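You operate a simulated robot arm through the tools that you are given. There is no shell and no other tool. Be economical: measure what you need, move in short steps, check, and stop when the job is done.

You are at the controls of a simulated robot arm. One attempt, no reset.

TASK
Join chain piece No 35 to the piece on the button plate, narrow ends together.
Fine: push them together, press the flat red button once for the link, then the big yellow button once for its keeper.

Only the result counts: the job must be done as asked and must still hold three seconds after the hand-in. Knocking over, shifting, dropping, spilling or breaking anything else fails it.

THE ROBOT
A 6-joint arm with a two-finger parallel gripper, fixed in place. Base frame: the origin is at the foot of the arm, x ahead of it, y to its left, z up; the work surface is at about z = 908. Lengths are in mm, angles in rad, forces in N, time in s.
With the tool pointing down near the work surface it reaches from about 140 to 840 mm from the base axis. Its first joint turns from -2.897 to 2.897 rad. Payload 3.91 kg.
Tool frame: the origin (TCP) lies between the finger pads and is the grasp point; the fingertips stand 30 mm ahead of it; z points along the fingers, y is the line along which they close. Largest opening 110 mm; finger width 20, thickness 10; the body of the gripper, 48 by 112 mm, starts 55 mm behind the TCP.
Orientation is that of the tool frame in the base frame, as a unit quaternion [w, x, y, z]. With the fingers straight down and closing along the base's y, the tool's x points along the base's -x, its y along +y and its z along -z.

THE INTERFACE
- The arm moves only by the tool step_arm. Its arguments are lists of equal length, an entry for each row: "claw": the gripper command, from -1 (fully open) to 1 (shut), values between in proportion; "travel": the shift along the base's x, y, z in mm, a list of three; "angular": the turn, a rotation vector about the base's x, y, z in rad, a list of three. In form: {"claw": [claw, ...], "travel": [[tx, ty, tz], ...], "angular": [[ax, ay, az], ...]}. A call has 1 to 12 rows; each row is the pose to reach, as a shift and turn from the pose commanded when the call began. A row lasts 0.2 s, in which the tool goes at most 50 mm and 0.15 rad; a call with a longer step from one row to the next is refused whole, and so is a gripper value outside its range. A pose out of reach is approached as far as the arm can. The call stops where the force on the tool passes 90 N (or 10 N more than at its start, if that is more) or the arm is blocked; 0.2 s more then pass. Each finger travels about 108 mm/s and halts on what it meets, pressing with about 37 N; the grip force reading is that of the motor and also rises with nothing between the fingers. The clock runs only during rows and for 0.2 s after the last one: add rows that repeat a pose to give the fingers time. It gives the time, the measured TCP pose, the force on the tool (base axes), the opening and the grip force at its end, in the units of the frame above (readings bear some noise), with the torque about the TCP (base axes, N m) and any sound that the robot's microphone picked up.
- Cameras (640 x 400 px; columns grow to the right, rows downward): "scene" is fixed at [400.8, 496.4, 1487.7]; the picture's right is [-0.76, 0.65, 0.00], its down [0.52, 0.61, -0.59] and it looks along [-0.38, -0.45, -0.81] (base axes); focal length 241 px, centre (320, 200). "wrist" rides on the gripper at [77, 7, -115] in the tool frame; the picture's right is [-0.09, 1.00, 0.00], its down [-0.80, -0.07, -0.59] and it looks along [-0.59, -0.05, 0.80] (tool axes); focal length 270 px, centre (320, 200). There is no depth. A picture from a camera that has moved, and an enlarged one, comes with that camera's place and axes in the base frame and with its lens. The place of the scene camera against the robot may be out by one fixed shift of up to 12 mm in any direction.
- snapshot(camera): a new picture of that camera. It takes no simulated time.
- raise_lower(by): slides the trunk up (or, below 0, down) by that many mm; the arm rides with it, the base frame stays. It gives what a move gives, with no picture.
- enlarge(camera, box): a new picture of the part [left, top, right, bottom] of that camera's present view, enlarged. It takes no simulated time.
- job_done(): hands the job in; it is judged then, once.

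Go step by step. Nothing tells you positions but the pictures and the camera data: compare them with the known pose of the tool, close in by small moves and look again before you grip or let go. The budget is 120 turns and 76 pictures, counting those below and the enlarged ones. Unless the task says otherwise, let go and move clear before handing in, and close with one line.

The tools are called after ">>>" by a JSON object that holds its "name" and its "arguments". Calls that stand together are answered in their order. step_arm: Moves the arm, as the interface text tells. Its arguments: {"type":"object","properties":{"claw":{"type":"array","items":{"type":"number"}},"travel":{"type":"array","items":{"type":"array","items":{"type":"number"}}},"angular":{"type":"array","items":{"type":"array","items":{"type":"number"}}}},"required":["claw","travel","angular"]} The other tools are called the same way: raise_lower (by) slides the trunk up or down; snapshot (camera) takes a picture; enlarge (camera, box) takes an enlarged picture of a part of a camera's view; job_done () hands the job in.

At the start:

```text
time_s: 0.0
eef_pos: [176.1, 369.2, 1231.9]
tool_rot: [0.0, 0.0, 1.0, -0.001]
force: [-0.2, 0.3, 0.0]
torque: [-0.01, -0.04, 0.05]
gripper_width: 110.0
grip_force: 0.1
trunk travel left (down, up): [-450.0, 90.0]
```

scene: 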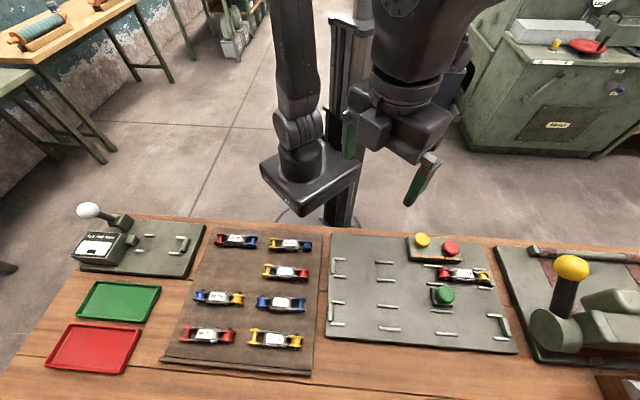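
wrist: 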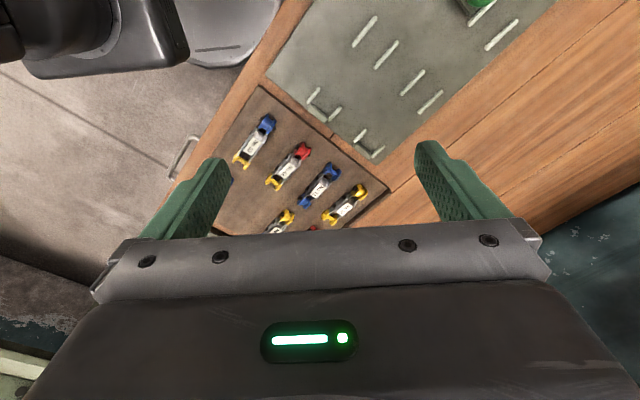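

I see a rack of chain pieces and a button plate with one piece already on it. I'll enlarge both to find No 35 and the buttons.

>>> {"name": "enlarge", "arguments": {"camera": "scene", "box": [160, 225, 320, 365]}}

>>> {"name": "enlarge", "arguments": {"camera": "scene", "box": [320, 225, 520, 360]}}

```text
2.86 times, centred on (240, 295) of scene
camera zoom: at [400.8, 496.4, 1487.7], right [-0.76, 0.65, 0.0], down [0.52, 0.61, -0.59], along [-0.38, -0.45, -0.81], focal length 689 px, centre (549, -71)
```

zoom: 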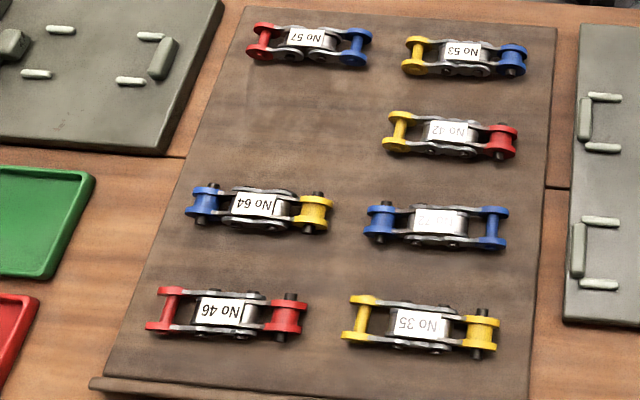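

```text
2.96 times, centred on (420, 292) of scene
camera zoom: at [400.8, 496.4, 1487.7], right [-0.76, 0.65, 0.0], down [0.52, 0.61, -0.59], along [-0.38, -0.45, -0.81], focal length 714 px, centre (24, -74)
```

zoom: 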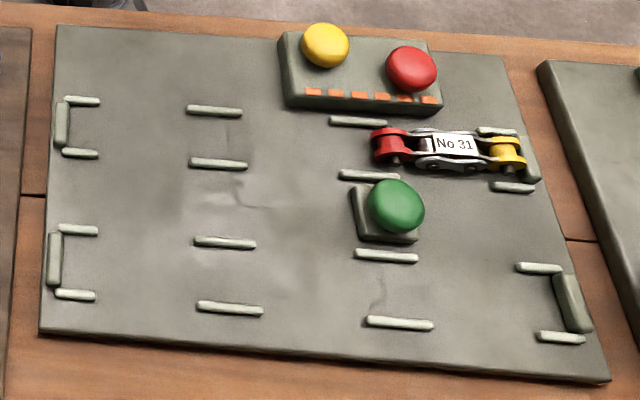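

No 35 is the lower right piece on the rack, at about (430, 388). No 31 sits on the plate at about (22, 567), and both lie along the 135° direction. I'll turn the tool by -45° and look from close by.

>>> {"name": "step_arm", "arguments": {"claw": [-1, -1, -1, -1, -1, -1, -1], "travel": [[30, 16, -28], [60, 32, -56], [89, 48, -84], [119, 64, -112], [148, 80, -140], [178, 95, -167], [178, 95, -167]], "angular": [[0, 0, -0.131], [0, 0, -0.262], [0, 0, -0.393], [0, 0, -0.524], [0, 0, -0.655], [0, 0, -0.785], [0, 0, -0.785]]}}

>>> {"name": "snapshot", "arguments": {"camera": "wrist"}}

```text
time_s: 1.6
eef_pos: [355.7, 467.2, 1062.4]
tool_rot: [0.0, 0.384, 0.923, -0.001]
force: [0.6, -0.3, -0.8]
torque: [0.01, -0.02, 0.0]
gripper_width: 109.9
grip_force: 0.0
trunk travel left (down, up): [-450.0, 90.0]
```

```text
71 pictures are left
camera wrist: at [305.7, 524.8, 1177.6], right [0.77, 0.64, 0.0], down [0.52, -0.62, 0.59], along [0.38, -0.46, -0.8], focal length 270 px, centre (320, 200)
```

wrist: 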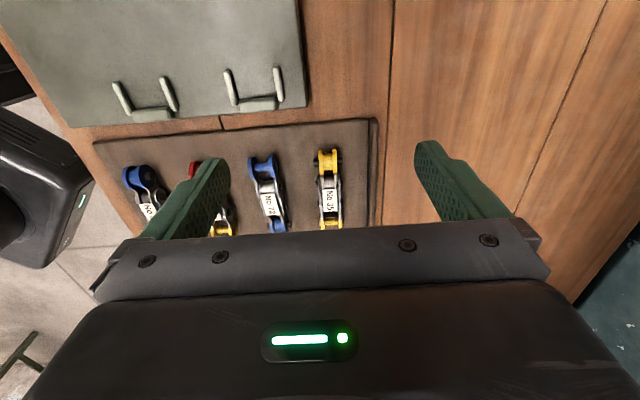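

No 35 is in view at about (429, 393). I'll enlarge it to find the narrow end.

>>> {"name": "enlarge", "arguments": {"camera": "wrist", "box": [240, 140, 370, 235]}}

```text
4.21 times, centred on (305, 188) of wrist
camera zoom: at [305.7, 524.8, 1177.6], right [0.77, 0.64, 0.0], down [0.52, -0.62, 0.59], along [0.38, -0.46, -0.8], focal length 1138 px, centre (383, 253)
```

zoom: 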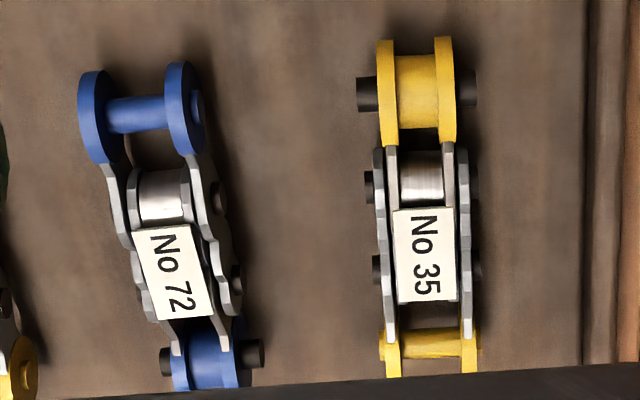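

No 35's narrow end, with the roller and pin stubs, already faces the plate. Next I'll look at the plate, its track and the buttons from above.

>>> {"name": "step_arm", "arguments": {"claw": [-1, -1, -1, -1, -1, -1, -1, -1, -1], "travel": [[-40, 12, 10], [-80, 24, 20], [-121, 36, 30], [-162, 48, 40], [-202, 60, 50], [-243, 72, 60], [-284, 84, 70], [-324, 96, 75], [-324, 96, 75]], "angular": [[0, 0, 0], [0, 0, 0], [0, 0, 0], [0, 0, 0], [0, 0, 0], [0, 0, 0], [0, 0, 0], [0, 0, 0], [0, 0, 0]]}}

>>> {"name": "snapshot", "arguments": {"camera": "wrist"}}

```text
time_s: 3.6
eef_pos: [30.6, 560.3, 1138.3]
tool_rot: [0.0, 0.383, 0.924, 0.0]
force: [-0.6, 0.2, -0.2]
torque: [-0.02, -0.02, 0.0]
gripper_width: 110.1
grip_force: 0.0
trunk travel left (down, up): [-450.0, 90.0]
```

```text
69 pictures are left
camera wrist: at [-19.4, 617.5, 1254.2], right [0.77, 0.64, 0.0], down [0.52, -0.62, 0.59], along [0.38, -0.46, -0.8], focal length 270 px, centre (320, 200)
```

wrist: 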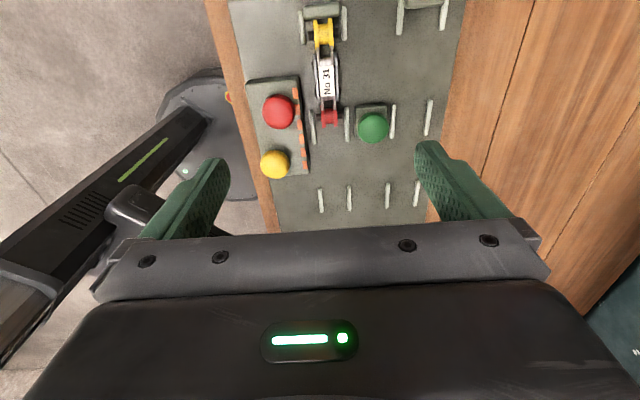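

>>> {"name": "enlarge", "arguments": {"camera": "wrist", "box": [225, 0, 465, 150]}}

>>> {"name": "enlarge", "arguments": {"camera": "wrist", "box": [230, 70, 440, 220]}}

```text
2.67 times, centred on (345, 75) of wrist
camera zoom: at [-19.4, 617.5, 1254.2], right [0.77, 0.64, 0.0], down [0.52, -0.62, 0.59], along [0.38, -0.46, -0.8], focal length 721 px, centre (253, 533)
```

zoom: 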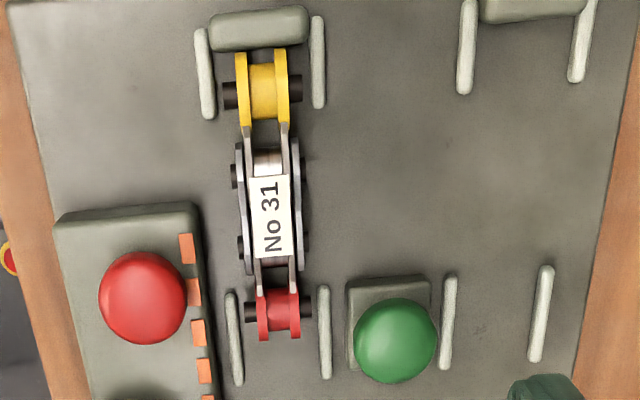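

```text
2.67 times, centred on (335, 145) of wrist
camera zoom: at [-19.4, 617.5, 1254.2], right [0.77, 0.64, 0.0], down [0.52, -0.62, 0.59], along [0.38, -0.46, -0.8], focal length 721 px, centre (280, 347)
```

zoom: 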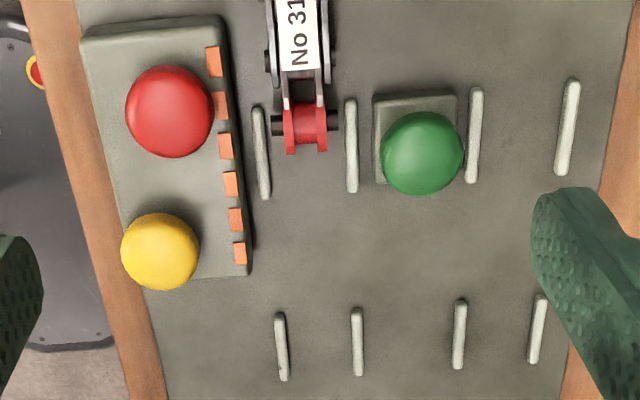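

The track runs along x+y≈598, and No 31's red narrow end is at about (63, 534). I'll half-close the gripper so it clears No 72, then move over No 35.

>>> {"name": "step_arm", "arguments": {"claw": [0.09, 0.09, 0.09, 0.09, 0.09, 0.09, 0.09, 0.09, 0.09, 0.09, 0.09], "travel": [[40, -16, -10], [80, -33, -20], [119, -50, -30], [159, -66, -40], [199, -83, -55], [239, -99, -70], [278, -115, -85], [318, -132, -100], [358, -149, -115], [397.5, -165, -130], [397.5, -165, -130]], "angular": [[0, 0, 0], [0, 0, 0], [0, 0, 0], [0, 0, 0], [0, 0, 0], [0, 0, 0], [0, 0, 0], [0, 0, 0], [0, 0, 0], [0, 0, 0], [0, 0, 0]]}}

>>> {"name": "snapshot", "arguments": {"camera": "wrist"}}

>>> {"name": "snapshot", "arguments": {"camera": "scene"}}

```text
time_s: 6.0
eef_pos: [426.2, 395.6, 1009.4]
tool_rot: [0.0, 0.383, 0.924, 0.0]
force: [1.0, 0.0, -0.3]
torque: [-0.03, -0.01, -0.01]
gripper_width: 50.0
grip_force: 0.1
trunk travel left (down, up): [-450.0, 90.0]
```

```text
66 pictures are left
camera wrist: at [378.3, 453.4, 1123.2], right [0.77, 0.64, 0.0], down [0.52, -0.62, 0.59], along [0.38, -0.46, -0.8], focal length 270 px, centre (320, 200)
```

wrist: 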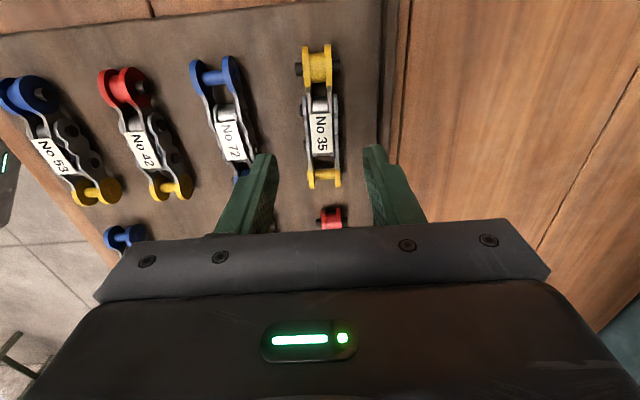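

```text
65 pictures are left
```

scene: 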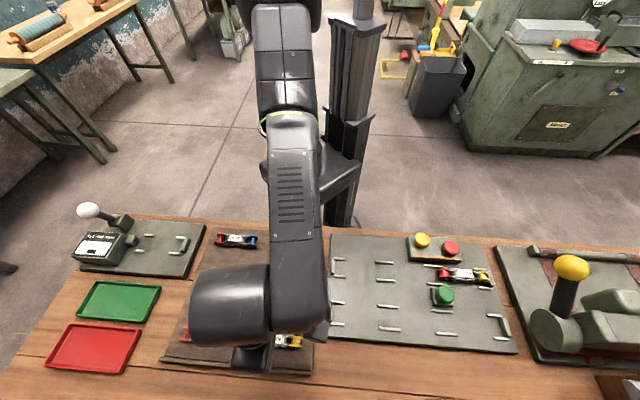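

The fingers are centred on No 35, and two views put its label top at z≈940. I'll descend around it.

>>> {"name": "step_arm", "arguments": {"claw": [0.09, 0.09, 0.09, 0.09], "travel": [[0, 0, -20], [0.5, 0, -40], [1, 0, -49], [1, 0, -49]], "angular": [[0, 0, 0], [0, 0, 0], [0, 0, 0], [0, 0, 0]]}}

>>> {"name": "snapshot", "arguments": {"camera": "wrist"}}

```text
time_s: 7.0
eef_pos: [428.6, 396.1, 959.8]
tool_rot: [0.0, 0.382, 0.924, 0.0]
force: [-1.0, -0.1, 0.7]
torque: [-0.04, 0.01, 0.03]
gripper_width: 50.1
grip_force: 0.2
trunk travel left (down, up): [-450.0, 90.0]
```

```text
64 pictures are left
camera wrist: at [378.4, 453.6, 1074.4], right [0.77, 0.64, 0.0], down [0.52, -0.62, 0.59], along [0.38, -0.46, -0.8], focal length 270 px, centre (320, 200)
```

wrist: 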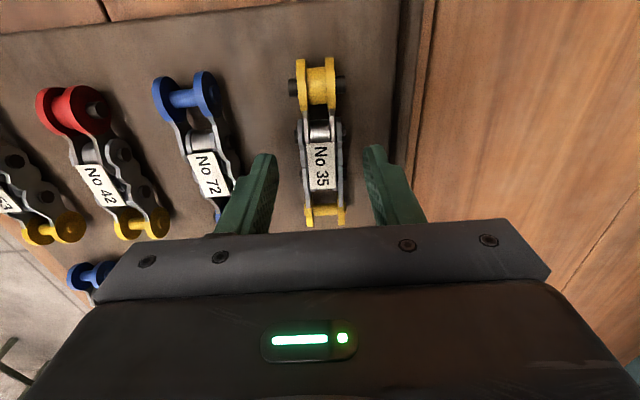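

Clearance looks good on both sides. I'll go down a few millimetres more.

>>> {"name": "step_arm", "arguments": {"claw": [0.09, 0.09, 0.09], "travel": [[0, 0, -3], [0, 0, -6], [0, 0, -8]], "angular": [[0, 0, 0], [0, 0, 0], [0, 0, 0]]}}

>>> {"name": "enlarge", "arguments": {"camera": "wrist", "box": [200, 40, 440, 230]}}

```text
time_s: 7.8
eef_pos: [429.7, 396.2, 953.8]
tool_rot: [0.0, 0.383, 0.924, 0.0]
force: [0.5, -0.2, 0.2]
torque: [0.03, 0.01, -0.02]
gripper_width: 50.0
grip_force: 0.1
trunk travel left (down, up): [-450.0, 90.0]
```

```text
2.11 times, centred on (320, 135) of wrist
camera zoom: at [378.8, 453.4, 1067.2], right [0.77, 0.64, 0.0], down [0.52, -0.62, 0.59], along [0.38, -0.46, -0.8], focal length 569 px, centre (320, 337)
```

zoom: 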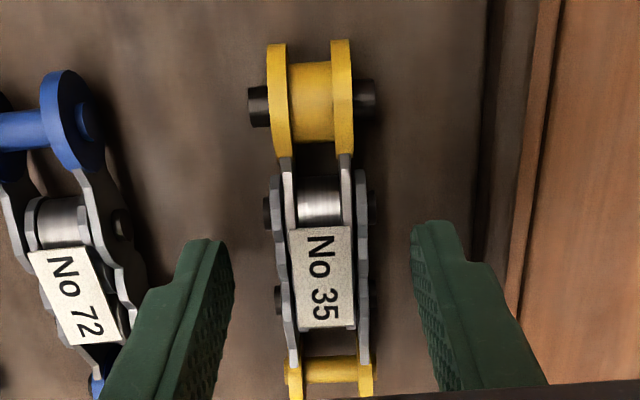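

The tips are well below the top of the piece, so I'll close the grip.

>>> {"name": "step_arm", "arguments": {"claw": [0.4, 1, 1, 1], "travel": [[0, 0, -1], [0, 0, -1], [0, 0, -1], [0, 0, -1]], "angular": [[0, 0, 0], [0, 0, 0], [0, 0, 0], [0, 0, 0]]}}

>>> {"name": "enlarge", "arguments": {"camera": "wrist", "box": [200, 40, 440, 230]}}

```text
time_s: 8.8
eef_pos: [429.6, 395.4, 952.0]
tool_rot: [0.0, 0.382, 0.924, 0.0]
force: [-0.3, 0.6, 2.1]
torque: [0.01, -0.01, -0.07]
gripper_width: 29.4
grip_force: 37.0
trunk travel left (down, up): [-450.0, 90.0]
```

```text
2.11 times, centred on (320, 135) of wrist
camera zoom: at [379.2, 453.2, 1066.2], right [0.77, 0.64, 0.0], down [0.52, -0.62, 0.59], along [0.38, -0.46, -0.8], focal length 569 px, centre (320, 337)
```

zoom: 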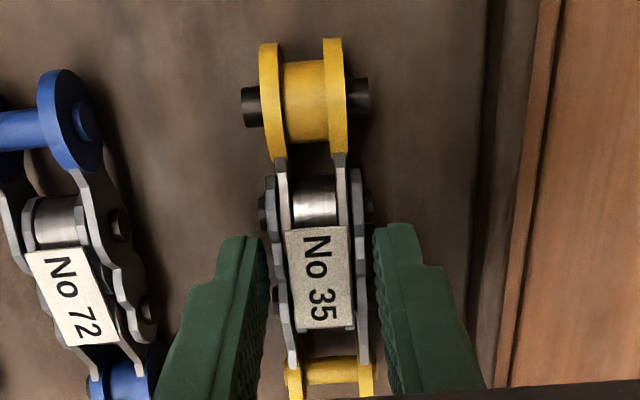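

No 35 is held at a width of 29.4. I'll lift it and check the hold.

>>> {"name": "step_arm", "arguments": {"claw": [1, 1, 1, 1, 1], "travel": [[0, 0, 5], [0, 0, 20], [0, 0, 45], [0, 0, 70], [0, 0, 70]], "angular": [[0, 0, 0], [0, 0, 0], [0, 0, 0], [0, 0, 0], [0, 0, 0]]}}

>>> {"name": "snapshot", "arguments": {"camera": "wrist"}}

```text
time_s: 10.0
eef_pos: [429.3, 396.2, 1020.6]
tool_rot: [0.0, 0.383, 0.924, 0.0]
force: [-0.4, -0.8, -1.1]
torque: [0.01, -0.03, -0.02]
gripper_width: 29.7
grip_force: 37.3
trunk travel left (down, up): [-450.0, 90.0]
```

```text
61 pictures are left
camera wrist: at [379.1, 454.0, 1135.5], right [0.77, 0.64, 0.0], down [0.52, -0.62, 0.59], along [0.38, -0.46, -0.8], focal length 270 px, centre (320, 200)
```

wrist: 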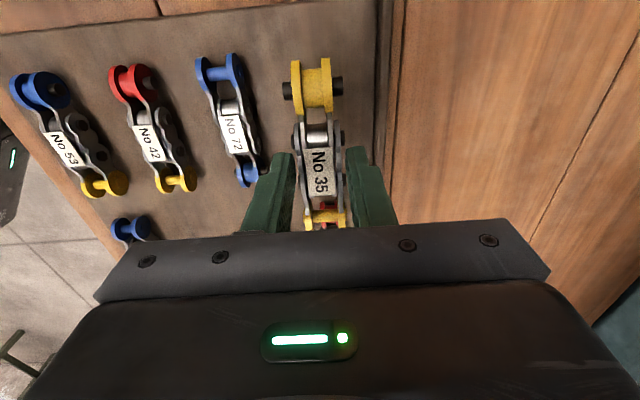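

It is held firmly. Next I'll carry it to hover over the track, just behind No 31's red end.

>>> {"name": "step_arm", "arguments": {"claw": [1, 1, 1, 1, 1, 1, 1, 1, 1, 1], "travel": [[-33, 8, 5], [-67, 17, 10], [-100, 25, 10], [-134, 34, 10], [-167, 42, 10], [-201, 51, 10], [-234, 59, 10], [-268, 68, 10], [-301.5, 76, 10], [-301.5, 76, 10]], "angular": [[0, 0, 0], [0, 0, 0], [0, 0, 0], [0, 0, 0], [0, 0, 0], [0, 0, 0], [0, 0, 0], [0, 0, 0], [0, 0, 0], [0, 0, 0]]}}

>>> {"name": "snapshot", "arguments": {"camera": "wrist"}}

>>> {"name": "enlarge", "arguments": {"camera": "scene", "box": [320, 225, 520, 360]}}

```text
time_s: 12.2
eef_pos: [125.8, 471.3, 1031.9]
tool_rot: [-0.001, 0.383, 0.924, 0.0]
force: [0.9, -0.3, -2.3]
torque: [0.01, -0.01, 0.0]
gripper_width: 29.1
grip_force: 37.4
trunk travel left (down, up): [-450.0, 90.0]
```

```text
60 pictures are left
camera wrist: at [77.3, 529.4, 1146.0], right [0.77, 0.64, 0.0], down [0.52, -0.62, 0.59], along [0.38, -0.46, -0.8], focal length 270 px, centre (320, 200)
```

wrist: 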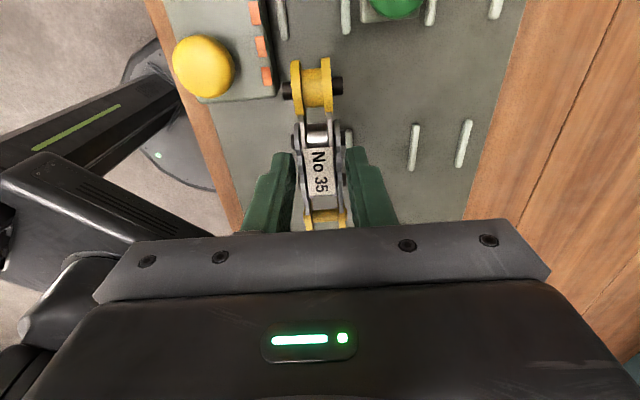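

```text
2.96 times, centred on (420, 292) of scene
camera zoom: at [400.8, 496.4, 1487.7], right [-0.76, 0.65, 0.0], down [0.52, 0.61, -0.59], along [-0.38, -0.45, -0.81], focal length 714 px, centre (24, -74)
```

zoom: 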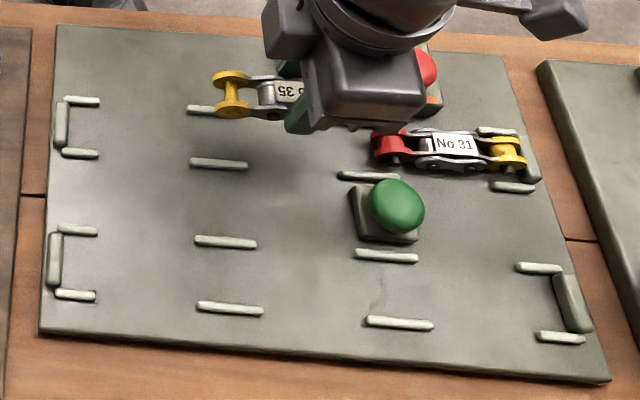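

The piece is above the track and the fit looks right. I'll lower it to just above the guides and check alignment at nearly equal depth.

>>> {"name": "step_arm", "arguments": {"claw": [1, 1, 1, 1, 1], "travel": [[0, 0, -20], [0, 0, -40], [0, 0, -50], [0, 0, -55], [0, 0, -55]], "angular": [[0, 0, 0], [0, 0, 0], [0, 0, 0], [0, 0, 0], [0, 0, 0]]}}

>>> {"name": "snapshot", "arguments": {"camera": "wrist"}}

>>> {"name": "enlarge", "arguments": {"camera": "wrist", "box": [220, 0, 420, 125]}}

>>> {"name": "enlarge", "arguments": {"camera": "scene", "box": [360, 225, 500, 315]}}

```text
time_s: 13.4
eef_pos: [126.6, 471.6, 978.1]
tool_rot: [-0.001, 0.383, 0.924, -0.001]
force: [0.2, 0.0, -2.1]
torque: [0.0, -0.03, 0.0]
gripper_width: 29.3
grip_force: 37.3
trunk travel left (down, up): [-450.0, 90.0]
```

```text
58 pictures are left
camera wrist: at [77.7, 529.1, 1092.9], right [0.77, 0.64, 0.0], down [0.52, -0.62, 0.59], along [0.38, -0.46, -0.8], focal length 270 px, centre (320, 200)
```

wrist: 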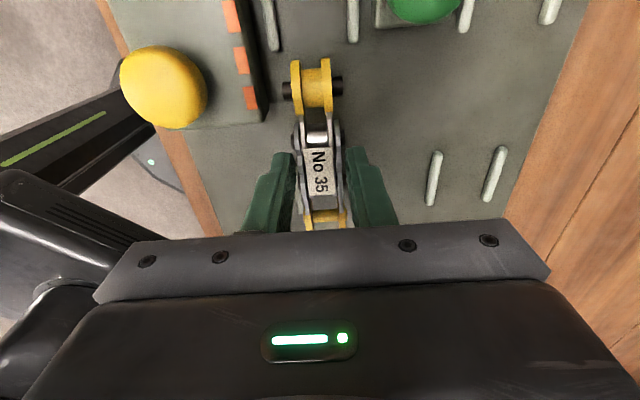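

```text
3.20 times, centred on (320, 62) of wrist
camera zoom: at [77.7, 529.1, 1092.9], right [0.77, 0.64, 0.0], down [0.52, -0.62, 0.59], along [0.38, -0.46, -0.8], focal length 865 px, centre (320, 640)
```

zoom: 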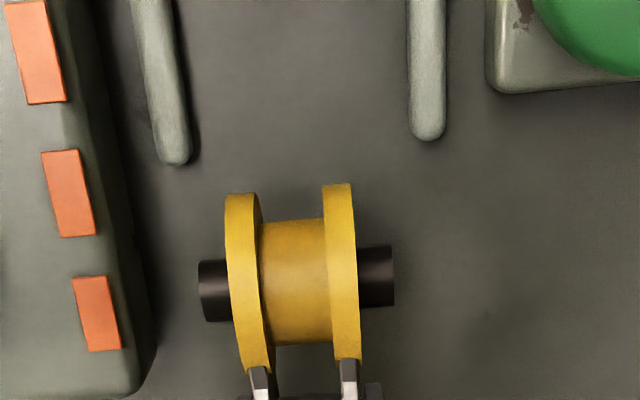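

```text
4.44 times, centred on (430, 270) of scene
camera zoom: at [400.8, 496.4, 1487.7], right [-0.76, 0.65, 0.0], down [0.52, 0.61, -0.59], along [-0.38, -0.45, -0.81], focal length 1072 px, centre (-169, -111)
```

zoom: 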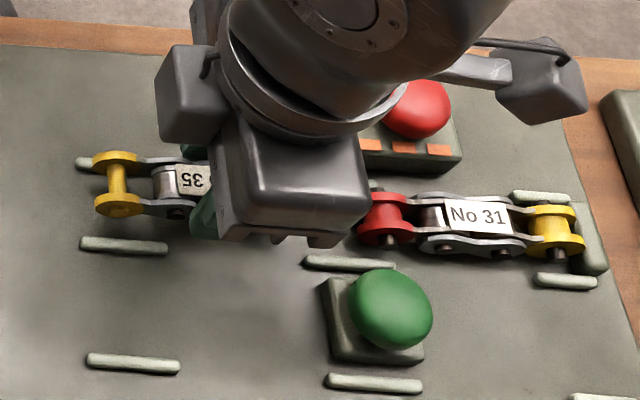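

The guide centre line is about 2 mm further along +v than the piece. I'll correct for that and lower carefully.

>>> {"name": "step_arm", "arguments": {"claw": [1, 1, 1, 1, 1, 1], "travel": [[1.3, 1.3, 0], [1.3, 1.3, -8], [1.3, 1.3, -14], [1.3, 1.3, -18], [1.3, 1.3, -20], [1.3, 1.3, -20]], "angular": [[0, 0, 0], [0, 0, 0], [0, 0, 0], [0, 0, 0], [0, 0, 0], [0, 0, 0]]}}

>>> {"name": "enlarge", "arguments": {"camera": "wrist", "box": [220, 0, 420, 125]}}

```text
time_s: 14.8
eef_pos: [128.1, 473.5, 959.8]
tool_rot: [0.0, 0.382, 0.924, 0.001]
force: [1.8, 2.6, 28.8]
torque: [0.08, 0.03, -0.03]
gripper_width: 29.8
grip_force: 36.8
trunk travel left (down, up): [-450.0, 90.0]
```

```text
3.20 times, centred on (320, 62) of wrist
camera zoom: at [79.0, 530.1, 1074.1], right [0.77, 0.64, 0.0], down [0.52, -0.62, 0.59], along [0.38, -0.45, -0.81], focal length 865 px, centre (320, 640)
```

zoom: 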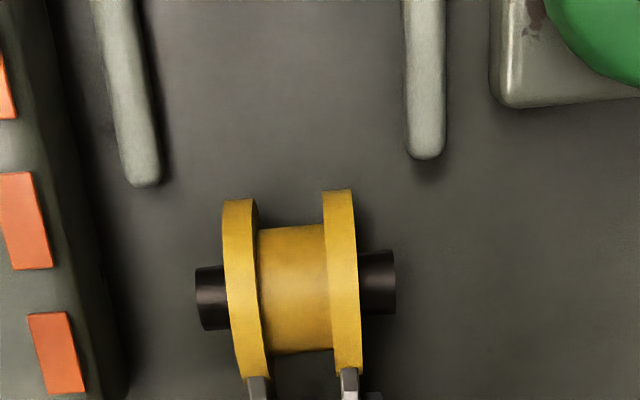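

There is contact at about 28 N. I'll check whether the piece is resting on the plate or on a guide.

>>> {"name": "enlarge", "arguments": {"camera": "scene", "box": [360, 235, 480, 310]}}

>>> {"name": "snapshot", "arguments": {"camera": "wrist"}}

```text
5.33 times, centred on (420, 272) of scene
camera zoom: at [400.8, 496.4, 1487.7], right [-0.76, 0.65, 0.0], down [0.52, 0.61, -0.59], along [-0.38, -0.45, -0.81], focal length 1286 px, centre (-213, -187)
```

zoom: 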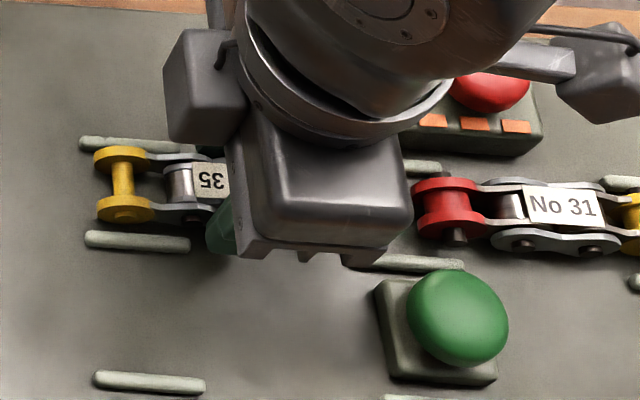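

```text
53 pictures are left
camera wrist: at [79.0, 530.1, 1074.1], right [0.77, 0.64, 0.0], down [0.52, -0.62, 0.59], along [0.38, -0.45, -0.81], focal length 270 px, centre (320, 200)
```

wrist: 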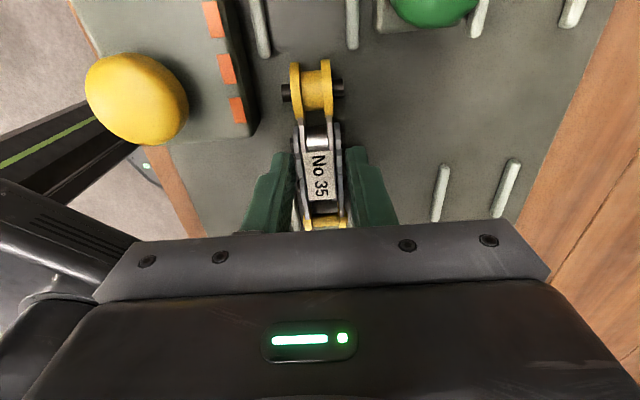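

The wide end sits between the mid guides on the plate. I'll ease off the downward load and push toward No 31 in small steps while watching the force.

>>> {"name": "step_arm", "arguments": {"claw": [1, 1, 1, 1, 1, 1], "travel": [[0, 0, 2], [-2.1, 2.1, 2], [-4.2, 4.2, 2], [-6.4, 6.4, 2], [-8.5, 8.5, 2], [-8.5, 8.5, 2]], "angular": [[0, 0, 0], [0, 0, 0], [0, 0, 0], [0, 0, 0], [0, 0, 0], [0, 0, 0]]}}

>>> {"name": "enlarge", "arguments": {"camera": "wrist", "box": [220, 0, 420, 125]}}

>>> {"name": "enlarge", "arguments": {"camera": "scene", "box": [360, 235, 480, 310]}}

```text
time_s: 16.2
eef_pos: [119.2, 481.6, 959.3]
tool_rot: [-0.001, 0.382, 0.924, -0.001]
force: [-0.4, 0.4, -1.2]
torque: [0.01, -0.02, 0.01]
gripper_width: 29.2
grip_force: 37.3
trunk travel left (down, up): [-450.0, 90.0]
```

```text
3.20 times, centred on (320, 62) of wrist
camera zoom: at [70.2, 539.1, 1073.7], right [0.77, 0.64, 0.0], down [0.52, -0.62, 0.59], along [0.38, -0.46, -0.8], focal length 865 px, centre (320, 640)
```

zoom: 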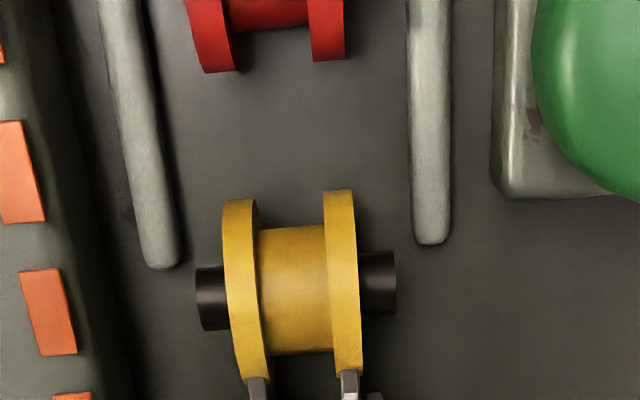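

```text
5.33 times, centred on (420, 272) of scene
camera zoom: at [400.8, 496.4, 1487.7], right [-0.76, 0.65, 0.0], down [0.52, 0.61, -0.59], along [-0.38, -0.45, -0.81], focal length 1286 px, centre (-213, -187)
```

zoom: 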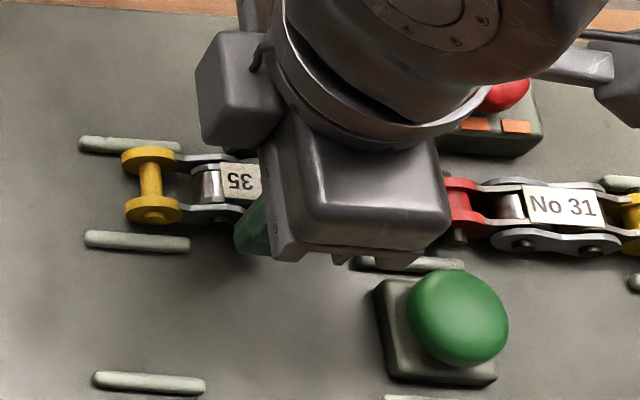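

The ends are aligned to within about 0.5 mm with a gap of about 15 mm. I'll close the gap and then push gently.

>>> {"name": "step_arm", "arguments": {"claw": [1, 1, 1, 1, 1, 1], "travel": [[-2.1, 2.1, 0], [-4.2, 4.2, 0], [-6.4, 6.4, 0], [-8.5, 8.5, 0], [-9.5, 9.5, 0], [-9.5, 9.5, 0]], "angular": [[0, 0, 0], [0, 0, 0], [0, 0, 0], [0, 0, 0], [0, 0, 0], [0, 0, 0]]}}

>>> {"name": "enlarge", "arguments": {"camera": "wrist", "box": [220, 0, 420, 125]}}

```text
time_s: 17.6
eef_pos: [111.2, 491.4, 959.1]
tool_rot: [0.0, 0.382, 0.924, 0.0]
force: [-0.1, 0.2, -2.3]
torque: [0.01, 0.03, -0.01]
gripper_width: 29.5
grip_force: 36.9
trunk travel left (down, up): [-450.0, 90.0]
```

```text
3.20 times, centred on (320, 62) of wrist
camera zoom: at [61.5, 548.4, 1074.7], right [0.77, 0.64, 0.0], down [0.52, -0.62, 0.59], along [0.38, -0.46, -0.8], focal length 865 px, centre (320, 640)
```

zoom: 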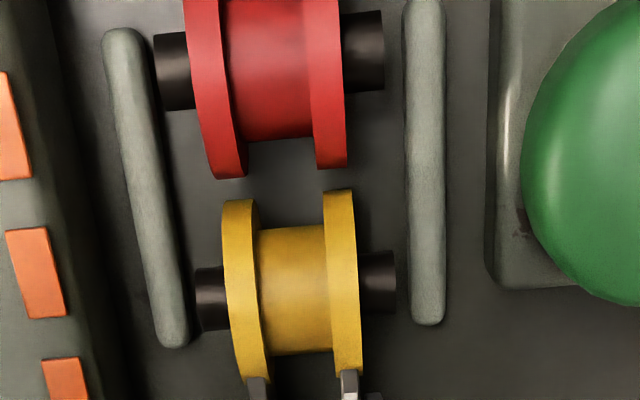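

About 3 mm is left. I'll push on in 1 mm steps.

>>> {"name": "step_arm", "arguments": {"claw": [1, 1, 1, 1, 1, 1], "travel": [[-0.7, 0.7, -0.5], [-1.4, 1.4, -0.8], [-2.1, 2.1, -0.8], [-2.5, 2.5, -0.8], [-2.8, 2.8, -0.8], [-2.8, 2.8, -0.8]], "angular": [[0, 0, 0], [0, 0, 0], [0, 0, 0], [0, 0, 0], [0, 0, 0], [0, 0, 0]]}}

>>> {"name": "enlarge", "arguments": {"camera": "wrist", "box": [220, 0, 420, 125]}}

```text
time_s: 19.0
eef_pos: [108.4, 492.6, 959.2]
tool_rot: [-0.001, 0.384, 0.923, 0.0]
force: [1.8, -2.1, 3.0]
torque: [-0.32, -0.32, 0.0]
gripper_width: 29.4
grip_force: 36.7
trunk travel left (down, up): [-450.0, 90.0]
```

```text
3.20 times, centred on (320, 62) of wrist
camera zoom: at [58.7, 550.9, 1073.7], right [0.77, 0.64, 0.0], down [0.52, -0.62, 0.59], along [0.38, -0.46, -0.8], focal length 865 px, centre (320, 640)
```

zoom: 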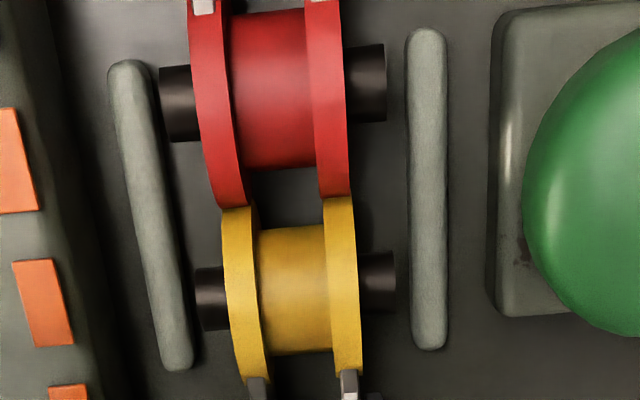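

They are touching, with about 3 N of reaction. I'll push a little more to seat them firmly.

>>> {"name": "step_arm", "arguments": {"claw": [1, 1, 1, 1], "travel": [[-0.5, 0.5, 0], [-0.9, 0.9, 0], [-1.2, 1.2, 0], [-1.2, 1.2, 0]], "angular": [[0, 0, 0], [0, 0, 0], [0, 0, 0], [0, 0, 0]]}}

>>> {"name": "snapshot", "arguments": {"camera": "wrist"}}

```text
time_s: 20.0
eef_pos: [107.7, 492.9, 959.4]
tool_rot: [0.0, 0.383, 0.924, 0.0]
force: [4.0, -6.4, 10.5]
torque: [-0.64, -0.53, -0.04]
gripper_width: 29.4
grip_force: 37.1
trunk travel left (down, up): [-450.0, 90.0]
```

```text
48 pictures are left
camera wrist: at [58.5, 551.1, 1073.7], right [0.77, 0.64, 0.0], down [0.52, -0.62, 0.59], along [0.38, -0.46, -0.8], focal length 270 px, centre (320, 200)
```

wrist: 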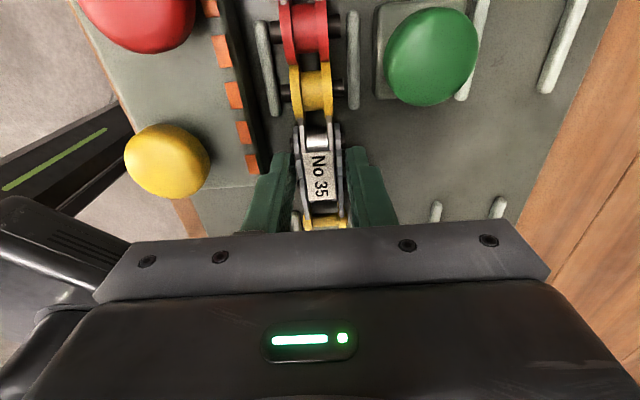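

The pieces are seated, with about 7.5 N of push. I'll open slightly, staying clear of the button box, and lift straight up.

>>> {"name": "step_arm", "arguments": {"claw": [0.37, 0.37, 0.37], "travel": [[0, 0, 0], [0, 0, 0], [0, 0, 0]], "angular": [[0, 0, 0], [0, 0, 0], [0, 0, 0]]}}

>>> {"name": "enlarge", "arguments": {"camera": "wrist", "box": [220, 0, 420, 230]}}

```text
time_s: 20.8
eef_pos: [107.5, 494.1, 958.3]
tool_rot: [0.001, 0.383, 0.924, -0.001]
force: [-0.6, -0.3, -0.7]
torque: [-0.01, 0.01, 0.01]
gripper_width: 34.5
grip_force: 0.0
trunk travel left (down, up): [-450.0, 90.0]
```

```text
1.74 times, centred on (320, 115) of wrist
camera zoom: at [58.1, 552.6, 1072.9], right [0.77, 0.64, 0.0], down [0.52, -0.62, 0.59], along [0.38, -0.46, -0.8], focal length 470 px, centre (320, 348)
```

zoom: 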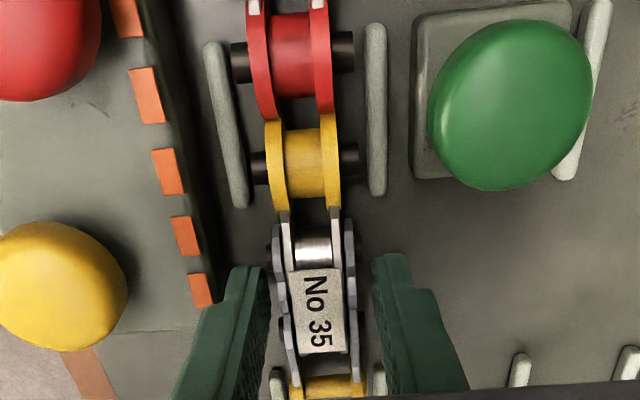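

The fingers are free of the piece. I'll lift and look again.

>>> {"name": "step_arm", "arguments": {"claw": [0.37, 0.37, 0.37, 0.37, 0.37, 0.37], "travel": [[0, 0, 6], [0, 0, 20], [0, 0, 45], [0, 0, 80], [0, 0, 120], [0, 0, 120]], "angular": [[0, 0, 0], [0, 0, 0], [0, 0, 0], [0, 0, 0], [0, 0, 0], [0, 0, 0]]}}

>>> {"name": "snapshot", "arguments": {"camera": "wrist"}}

>>> {"name": "enlarge", "arguments": {"camera": "wrist", "box": [190, 0, 430, 150]}}

```text
time_s: 22.2
eef_pos: [108.7, 494.8, 1078.8]
tool_rot: [0.0, 0.383, 0.924, 0.0]
force: [0.7, 0.4, -0.8]
torque: [0.0, -0.01, -0.01]
gripper_width: 34.6
grip_force: 0.1
trunk travel left (down, up): [-450.0, 90.0]
```

```text
46 pictures are left
camera wrist: at [58.4, 552.0, 1194.4], right [0.77, 0.64, 0.0], down [0.52, -0.62, 0.59], along [0.38, -0.46, -0.8], focal length 270 px, centre (320, 200)
```

wrist: 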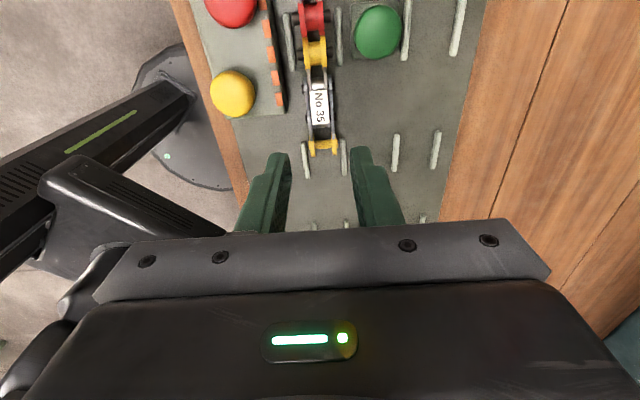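

```text
2.67 times, centred on (310, 75) of wrist
camera zoom: at [58.4, 552.0, 1194.4], right [0.77, 0.64, 0.0], down [0.52, -0.62, 0.59], along [0.38, -0.46, -0.8], focal length 721 px, centre (347, 533)
```

zoom: 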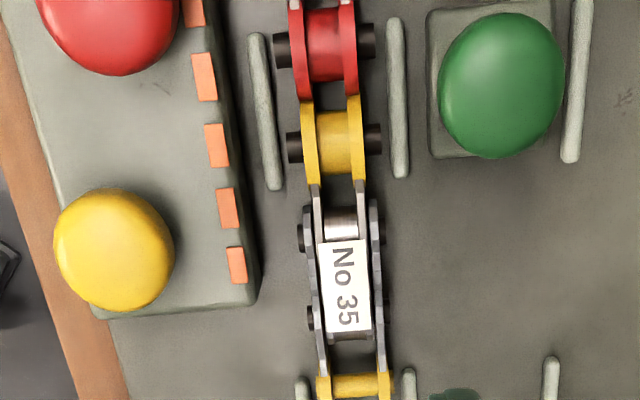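

The pieces are joined end to end and undisturbed. I put the red button at about (10, 509.5, 947) and the yellow at about (43, 458, 959). I'll close the fingers and hover over the red one.

>>> {"name": "step_arm", "arguments": {"claw": [1, 1, 1, 1, 1], "travel": [[-40, 6, 0], [-80, 12, 0], [-96.4, 15.2, -30], [-96.4, 15.2, -68], [-96.4, 15.2, -68]], "angular": [[0, 0, 0], [0, 0, 0], [0, 0, 0], [0, 0, 0], [0, 0, 0]]}}

>>> {"name": "snapshot", "arguments": {"camera": "wrist"}}

>>> {"name": "enlarge", "arguments": {"camera": "scene", "box": [360, 200, 520, 310]}}

```text
time_s: 23.4
eef_pos: [9.8, 510.2, 1009.0]
tool_rot: [0.0, 0.382, 0.924, 0.0]
force: [0.3, 0.4, -0.4]
torque: [0.0, -0.02, -0.02]
gripper_width: 0.1
grip_force: 36.8
trunk travel left (down, up): [-450.0, 90.0]
```

```text
44 pictures are left
camera wrist: at [-38.6, 568.2, 1124.4], right [0.77, 0.64, 0.0], down [0.52, -0.62, 0.59], along [0.38, -0.46, -0.8], focal length 270 px, centre (320, 200)
```

wrist: 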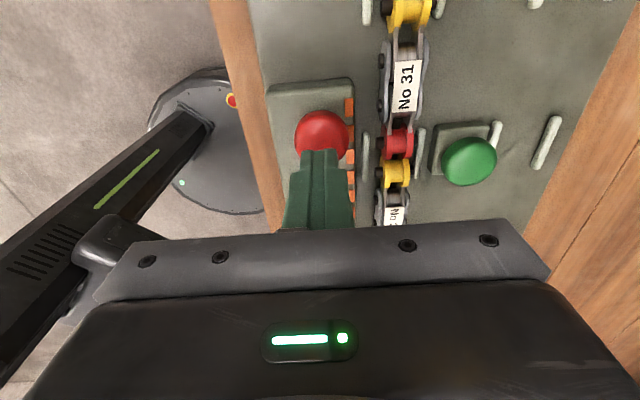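

```text
3.64 times, centred on (440, 255) of scene
camera zoom: at [400.8, 496.4, 1487.7], right [-0.76, 0.65, 0.0], down [0.52, 0.61, -0.59], along [-0.38, -0.45, -0.81], focal length 877 px, centre (-116, 0)
```

zoom: 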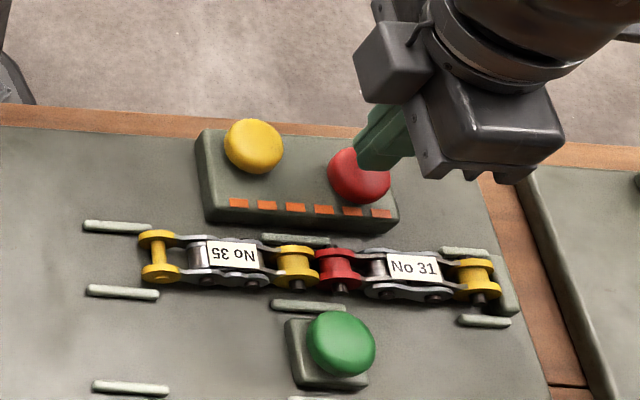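

The tip is over the red button, within about 3 mm of its centre. I'll nudge it and come down toward contact.

>>> {"name": "step_arm", "arguments": {"claw": [1, 1, 1, 1], "travel": [[1.5, 1, -8], [1.5, 1, -16], [1.5, 1, -22], [1.5, 1, -22]], "angular": [[0, 0, 0], [0, 0, 0], [0, 0, 0], [0, 0, 0]]}}

>>> {"name": "snapshot", "arguments": {"camera": "wrist"}}

```text
time_s: 24.4
eef_pos: [13.1, 511.3, 989.7]
tool_rot: [-0.001, 0.382, 0.924, 0.0]
force: [-1.9, 2.3, 5.5]
torque: [0.03, 0.06, 0.03]
gripper_width: 0.1
grip_force: 37.0
trunk travel left (down, up): [-450.0, 90.0]
```

```text
42 pictures are left
camera wrist: at [-36.8, 569.0, 1103.7], right [0.77, 0.64, 0.0], down [0.52, -0.62, 0.59], along [0.38, -0.45, -0.8], focal length 270 px, centre (320, 200)
```

wrist: 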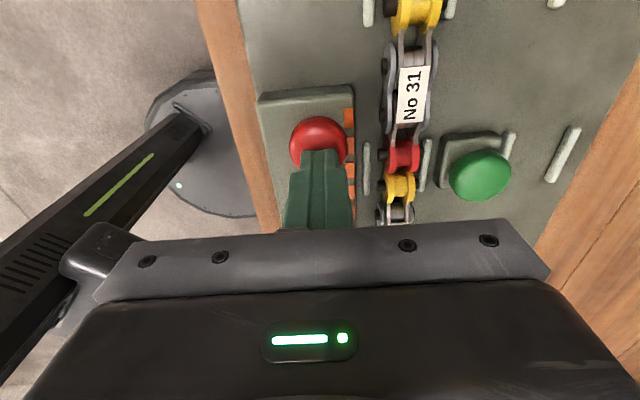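

The tip is already touching the button, with about 5 N. I'll press deeper in small steps until it clicks.

>>> {"name": "step_arm", "arguments": {"claw": [1, 1, 1], "travel": [[0, 0, -1.5], [0, 0, -3], [0, 0, -3]], "angular": [[0, 0, 0], [0, 0, 0], [0, 0, 0]]}}

```text
time_s: 25.2
eef_pos: [12.4, 511.5, 986.0]
tool_rot: [0.0, 0.383, 0.924, -0.001]
force: [-0.3, 3.5, 6.2]
torque: [0.1, -0.01, -0.05]
gripper_width: 0.0
grip_force: 37.2
trunk travel left (down, up): [-450.0, 90.0]
```

>>> {"name": "step_arm", "arguments": {"claw": [1, 1, 1], "travel": [[0, 0, -1.5], [0, 0, -3], [0, 0, -3]], "angular": [[0, 0, 0], [0, 0, 0], [0, 0, 0]]}}

```text
time_s: 26.0
eef_pos: [12.9, 510.5, 982.1]
tool_rot: [0.0, 0.383, 0.924, 0.0]
force: [3.4, 2.5, 8.7]
torque: [0.08, -0.11, 0.03]
gripper_width: 0.0
grip_force: 37.6
trunk travel left (down, up): [-450.0, 90.0]
heard: click
```

It clicked. I'll lift off straight up and inspect.

>>> {"name": "step_arm", "arguments": {"claw": [1, 1, 1, 1], "travel": [[0, 0, 15], [0, 0, 40], [0, 0, 70], [0, 0, 70]], "angular": [[0, 0, 0], [0, 0, 0], [0, 0, 0], [0, 0, 0]]}}

>>> {"name": "enlarge", "arguments": {"camera": "scene", "box": [360, 210, 500, 310]}}

>>> {"name": "enlarge", "arguments": {"camera": "wrist", "box": [220, 20, 500, 230]}}

```text
time_s: 27.0
eef_pos: [13.5, 511.2, 1051.9]
tool_rot: [0.0, 0.383, 0.924, 0.0]
force: [0.5, 0.1, 0.4]
torque: [-0.03, 0.01, 0.03]
gripper_width: 0.0
grip_force: 37.1
trunk travel left (down, up): [-450.0, 90.0]
```

```text
4.00 times, centred on (430, 260) of scene
camera zoom: at [400.8, 496.4, 1487.7], right [-0.76, 0.65, 0.0], down [0.52, 0.61, -0.59], along [-0.38, -0.45, -0.81], focal length 965 px, centre (-120, -40)
```

zoom: 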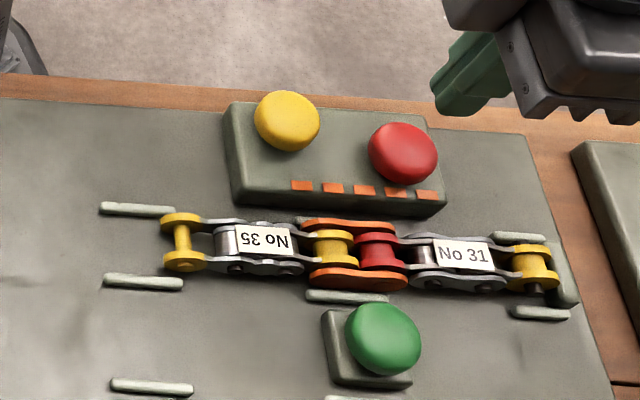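

```text
1.90 times, centred on (360, 125) of wrist
camera zoom: at [-36.6, 569.2, 1167.1], right [0.77, 0.64, 0.0], down [0.52, -0.62, 0.59], along [0.38, -0.46, -0.8], focal length 515 px, centre (244, 343)
```

zoom: 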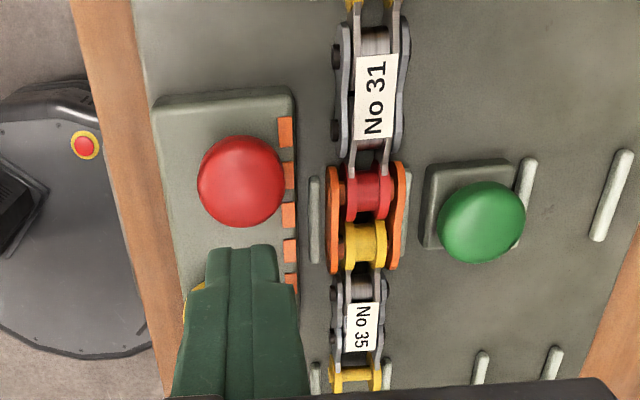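

The orange link is now fitted across both ends. Next I'll hover over the yellow button.

>>> {"name": "step_arm", "arguments": {"claw": [1, 1, 1, 1], "travel": [[16, -26, 0], [31.3, -52.5, -5], [31.3, -52.5, -30], [31.3, -52.5, -30]], "angular": [[0, 0, 0], [0, 0, 0], [0, 0, 0], [0, 0, 0]]}}

>>> {"name": "snapshot", "arguments": {"camera": "wrist"}}

>>> {"name": "enlarge", "arguments": {"camera": "scene", "box": [360, 200, 500, 300]}}

```text
time_s: 28.0
eef_pos: [42.7, 457.8, 1023.6]
tool_rot: [0.0, 0.382, 0.924, 0.0]
force: [1.0, 0.1, 0.3]
torque: [-0.02, -0.04, -0.01]
gripper_width: 0.0
grip_force: 37.5
trunk travel left (down, up): [-450.0, 90.0]
```

```text
39 pictures are left
camera wrist: at [-7.3, 515.3, 1137.7], right [0.77, 0.64, 0.0], down [0.52, -0.62, 0.59], along [0.38, -0.46, -0.8], focal length 270 px, centre (320, 200)
```

wrist: 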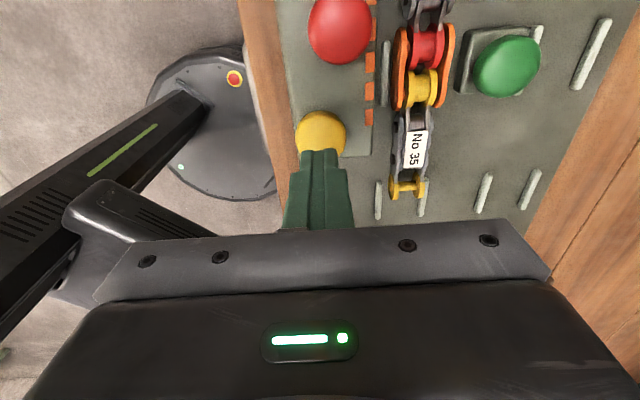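

```text
4.00 times, centred on (430, 250) of scene
camera zoom: at [400.8, 496.4, 1487.7], right [-0.76, 0.65, 0.0], down [0.52, 0.61, -0.59], along [-0.38, -0.45, -0.81], focal length 965 px, centre (-120, 0)
```

zoom: 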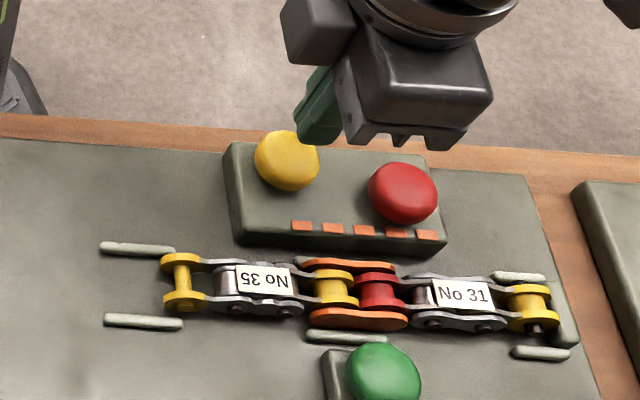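

The tip is centred over the yellow button. I'll come down to contact.

>>> {"name": "step_arm", "arguments": {"claw": [1, 1, 1, 1, 1], "travel": [[0, 0, -8], [0, 0, -15], [0, 0, -20], [0, 0, -23], [0, 0, -23]], "angular": [[0, 0, 0], [0, 0, 0], [0, 0, 0], [0, 0, 0], [0, 0, 0]]}}

```text
time_s: 29.2
eef_pos: [42.9, 458.5, 999.7]
tool_rot: [0.0, 0.382, 0.924, 0.0]
force: [-0.6, -0.7, -0.4]
torque: [0.01, -0.01, -0.03]
gripper_width: 0.1
grip_force: 37.2
trunk travel left (down, up): [-450.0, 90.0]
```

>>> {"name": "step_arm", "arguments": {"claw": [1, 1, 1], "travel": [[0, 0, -2], [0, 0, -4], [0, 0, -4]], "angular": [[0, 0, 0], [0, 0, 0], [0, 0, 0]]}}

```text
time_s: 30.0
eef_pos: [43.6, 458.6, 996.1]
tool_rot: [0.0, 0.383, 0.924, 0.0]
force: [-0.9, 1.3, 2.8]
torque: [0.02, -0.03, 0.02]
gripper_width: 0.0
grip_force: 36.7
trunk travel left (down, up): [-450.0, 90.0]
```

Light contact. I'll press on in small steps.

>>> {"name": "step_arm", "arguments": {"claw": [1, 1, 1], "travel": [[0, 0, -1.5], [0, 0, -3], [0, 0, -3]], "angular": [[0, 0, 0], [0, 0, 0], [0, 0, 0]]}}

```text
time_s: 30.8
eef_pos: [43.4, 458.6, 993.4]
tool_rot: [0.0, 0.382, 0.924, 0.0]
force: [-0.1, 0.3, 3.6]
torque: [0.03, -0.02, -0.01]
gripper_width: 0.3
grip_force: 36.5
trunk travel left (down, up): [-450.0, 90.0]
```

>>> {"name": "step_arm", "arguments": {"claw": [1, 1, 1], "travel": [[0, 0, -1.5], [0, 0, -3], [0, 0, -3]], "angular": [[0, 0, 0], [0, 0, 0], [0, 0, 0]]}}

```text
time_s: 31.6
eef_pos: [43.5, 457.9, 989.8]
tool_rot: [0.001, 0.383, 0.924, 0.0]
force: [-0.1, 2.5, 4.7]
torque: [0.06, -0.01, 0.0]
gripper_width: 0.0
grip_force: 37.0
trunk travel left (down, up): [-450.0, 90.0]
```

>>> {"name": "step_arm", "arguments": {"claw": [1, 1, 1], "travel": [[0, 0, -1.5], [0, 0, -3], [0, 0, -3]], "angular": [[0, 0, 0], [0, 0, 0], [0, 0, 0]]}}

```text
time_s: 32.4
eef_pos: [42.4, 459.1, 987.5]
tool_rot: [0.001, 0.383, 0.924, -0.001]
force: [0.1, 2.1, 5.6]
torque: [0.06, 0.03, -0.03]
gripper_width: 0.0
grip_force: 36.6
trunk travel left (down, up): [-450.0, 90.0]
```

The force is still rising like a spring, with no click yet. I'll continue.

>>> {"name": "step_arm", "arguments": {"claw": [1, 1, 1], "travel": [[0, 0, -1.5], [0, 0, -3], [0, 0, -3]], "angular": [[0, 0, 0], [0, 0, 0], [0, 0, 0]]}}

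```text
time_s: 33.2
eef_pos: [43.3, 457.4, 983.0]
tool_rot: [0.0, 0.383, 0.924, -0.001]
force: [-0.2, 2.1, 8.6]
torque: [0.02, -0.04, -0.02]
gripper_width: 0.1
grip_force: 36.9
trunk travel left (down, up): [-450.0, 90.0]
heard: click
```

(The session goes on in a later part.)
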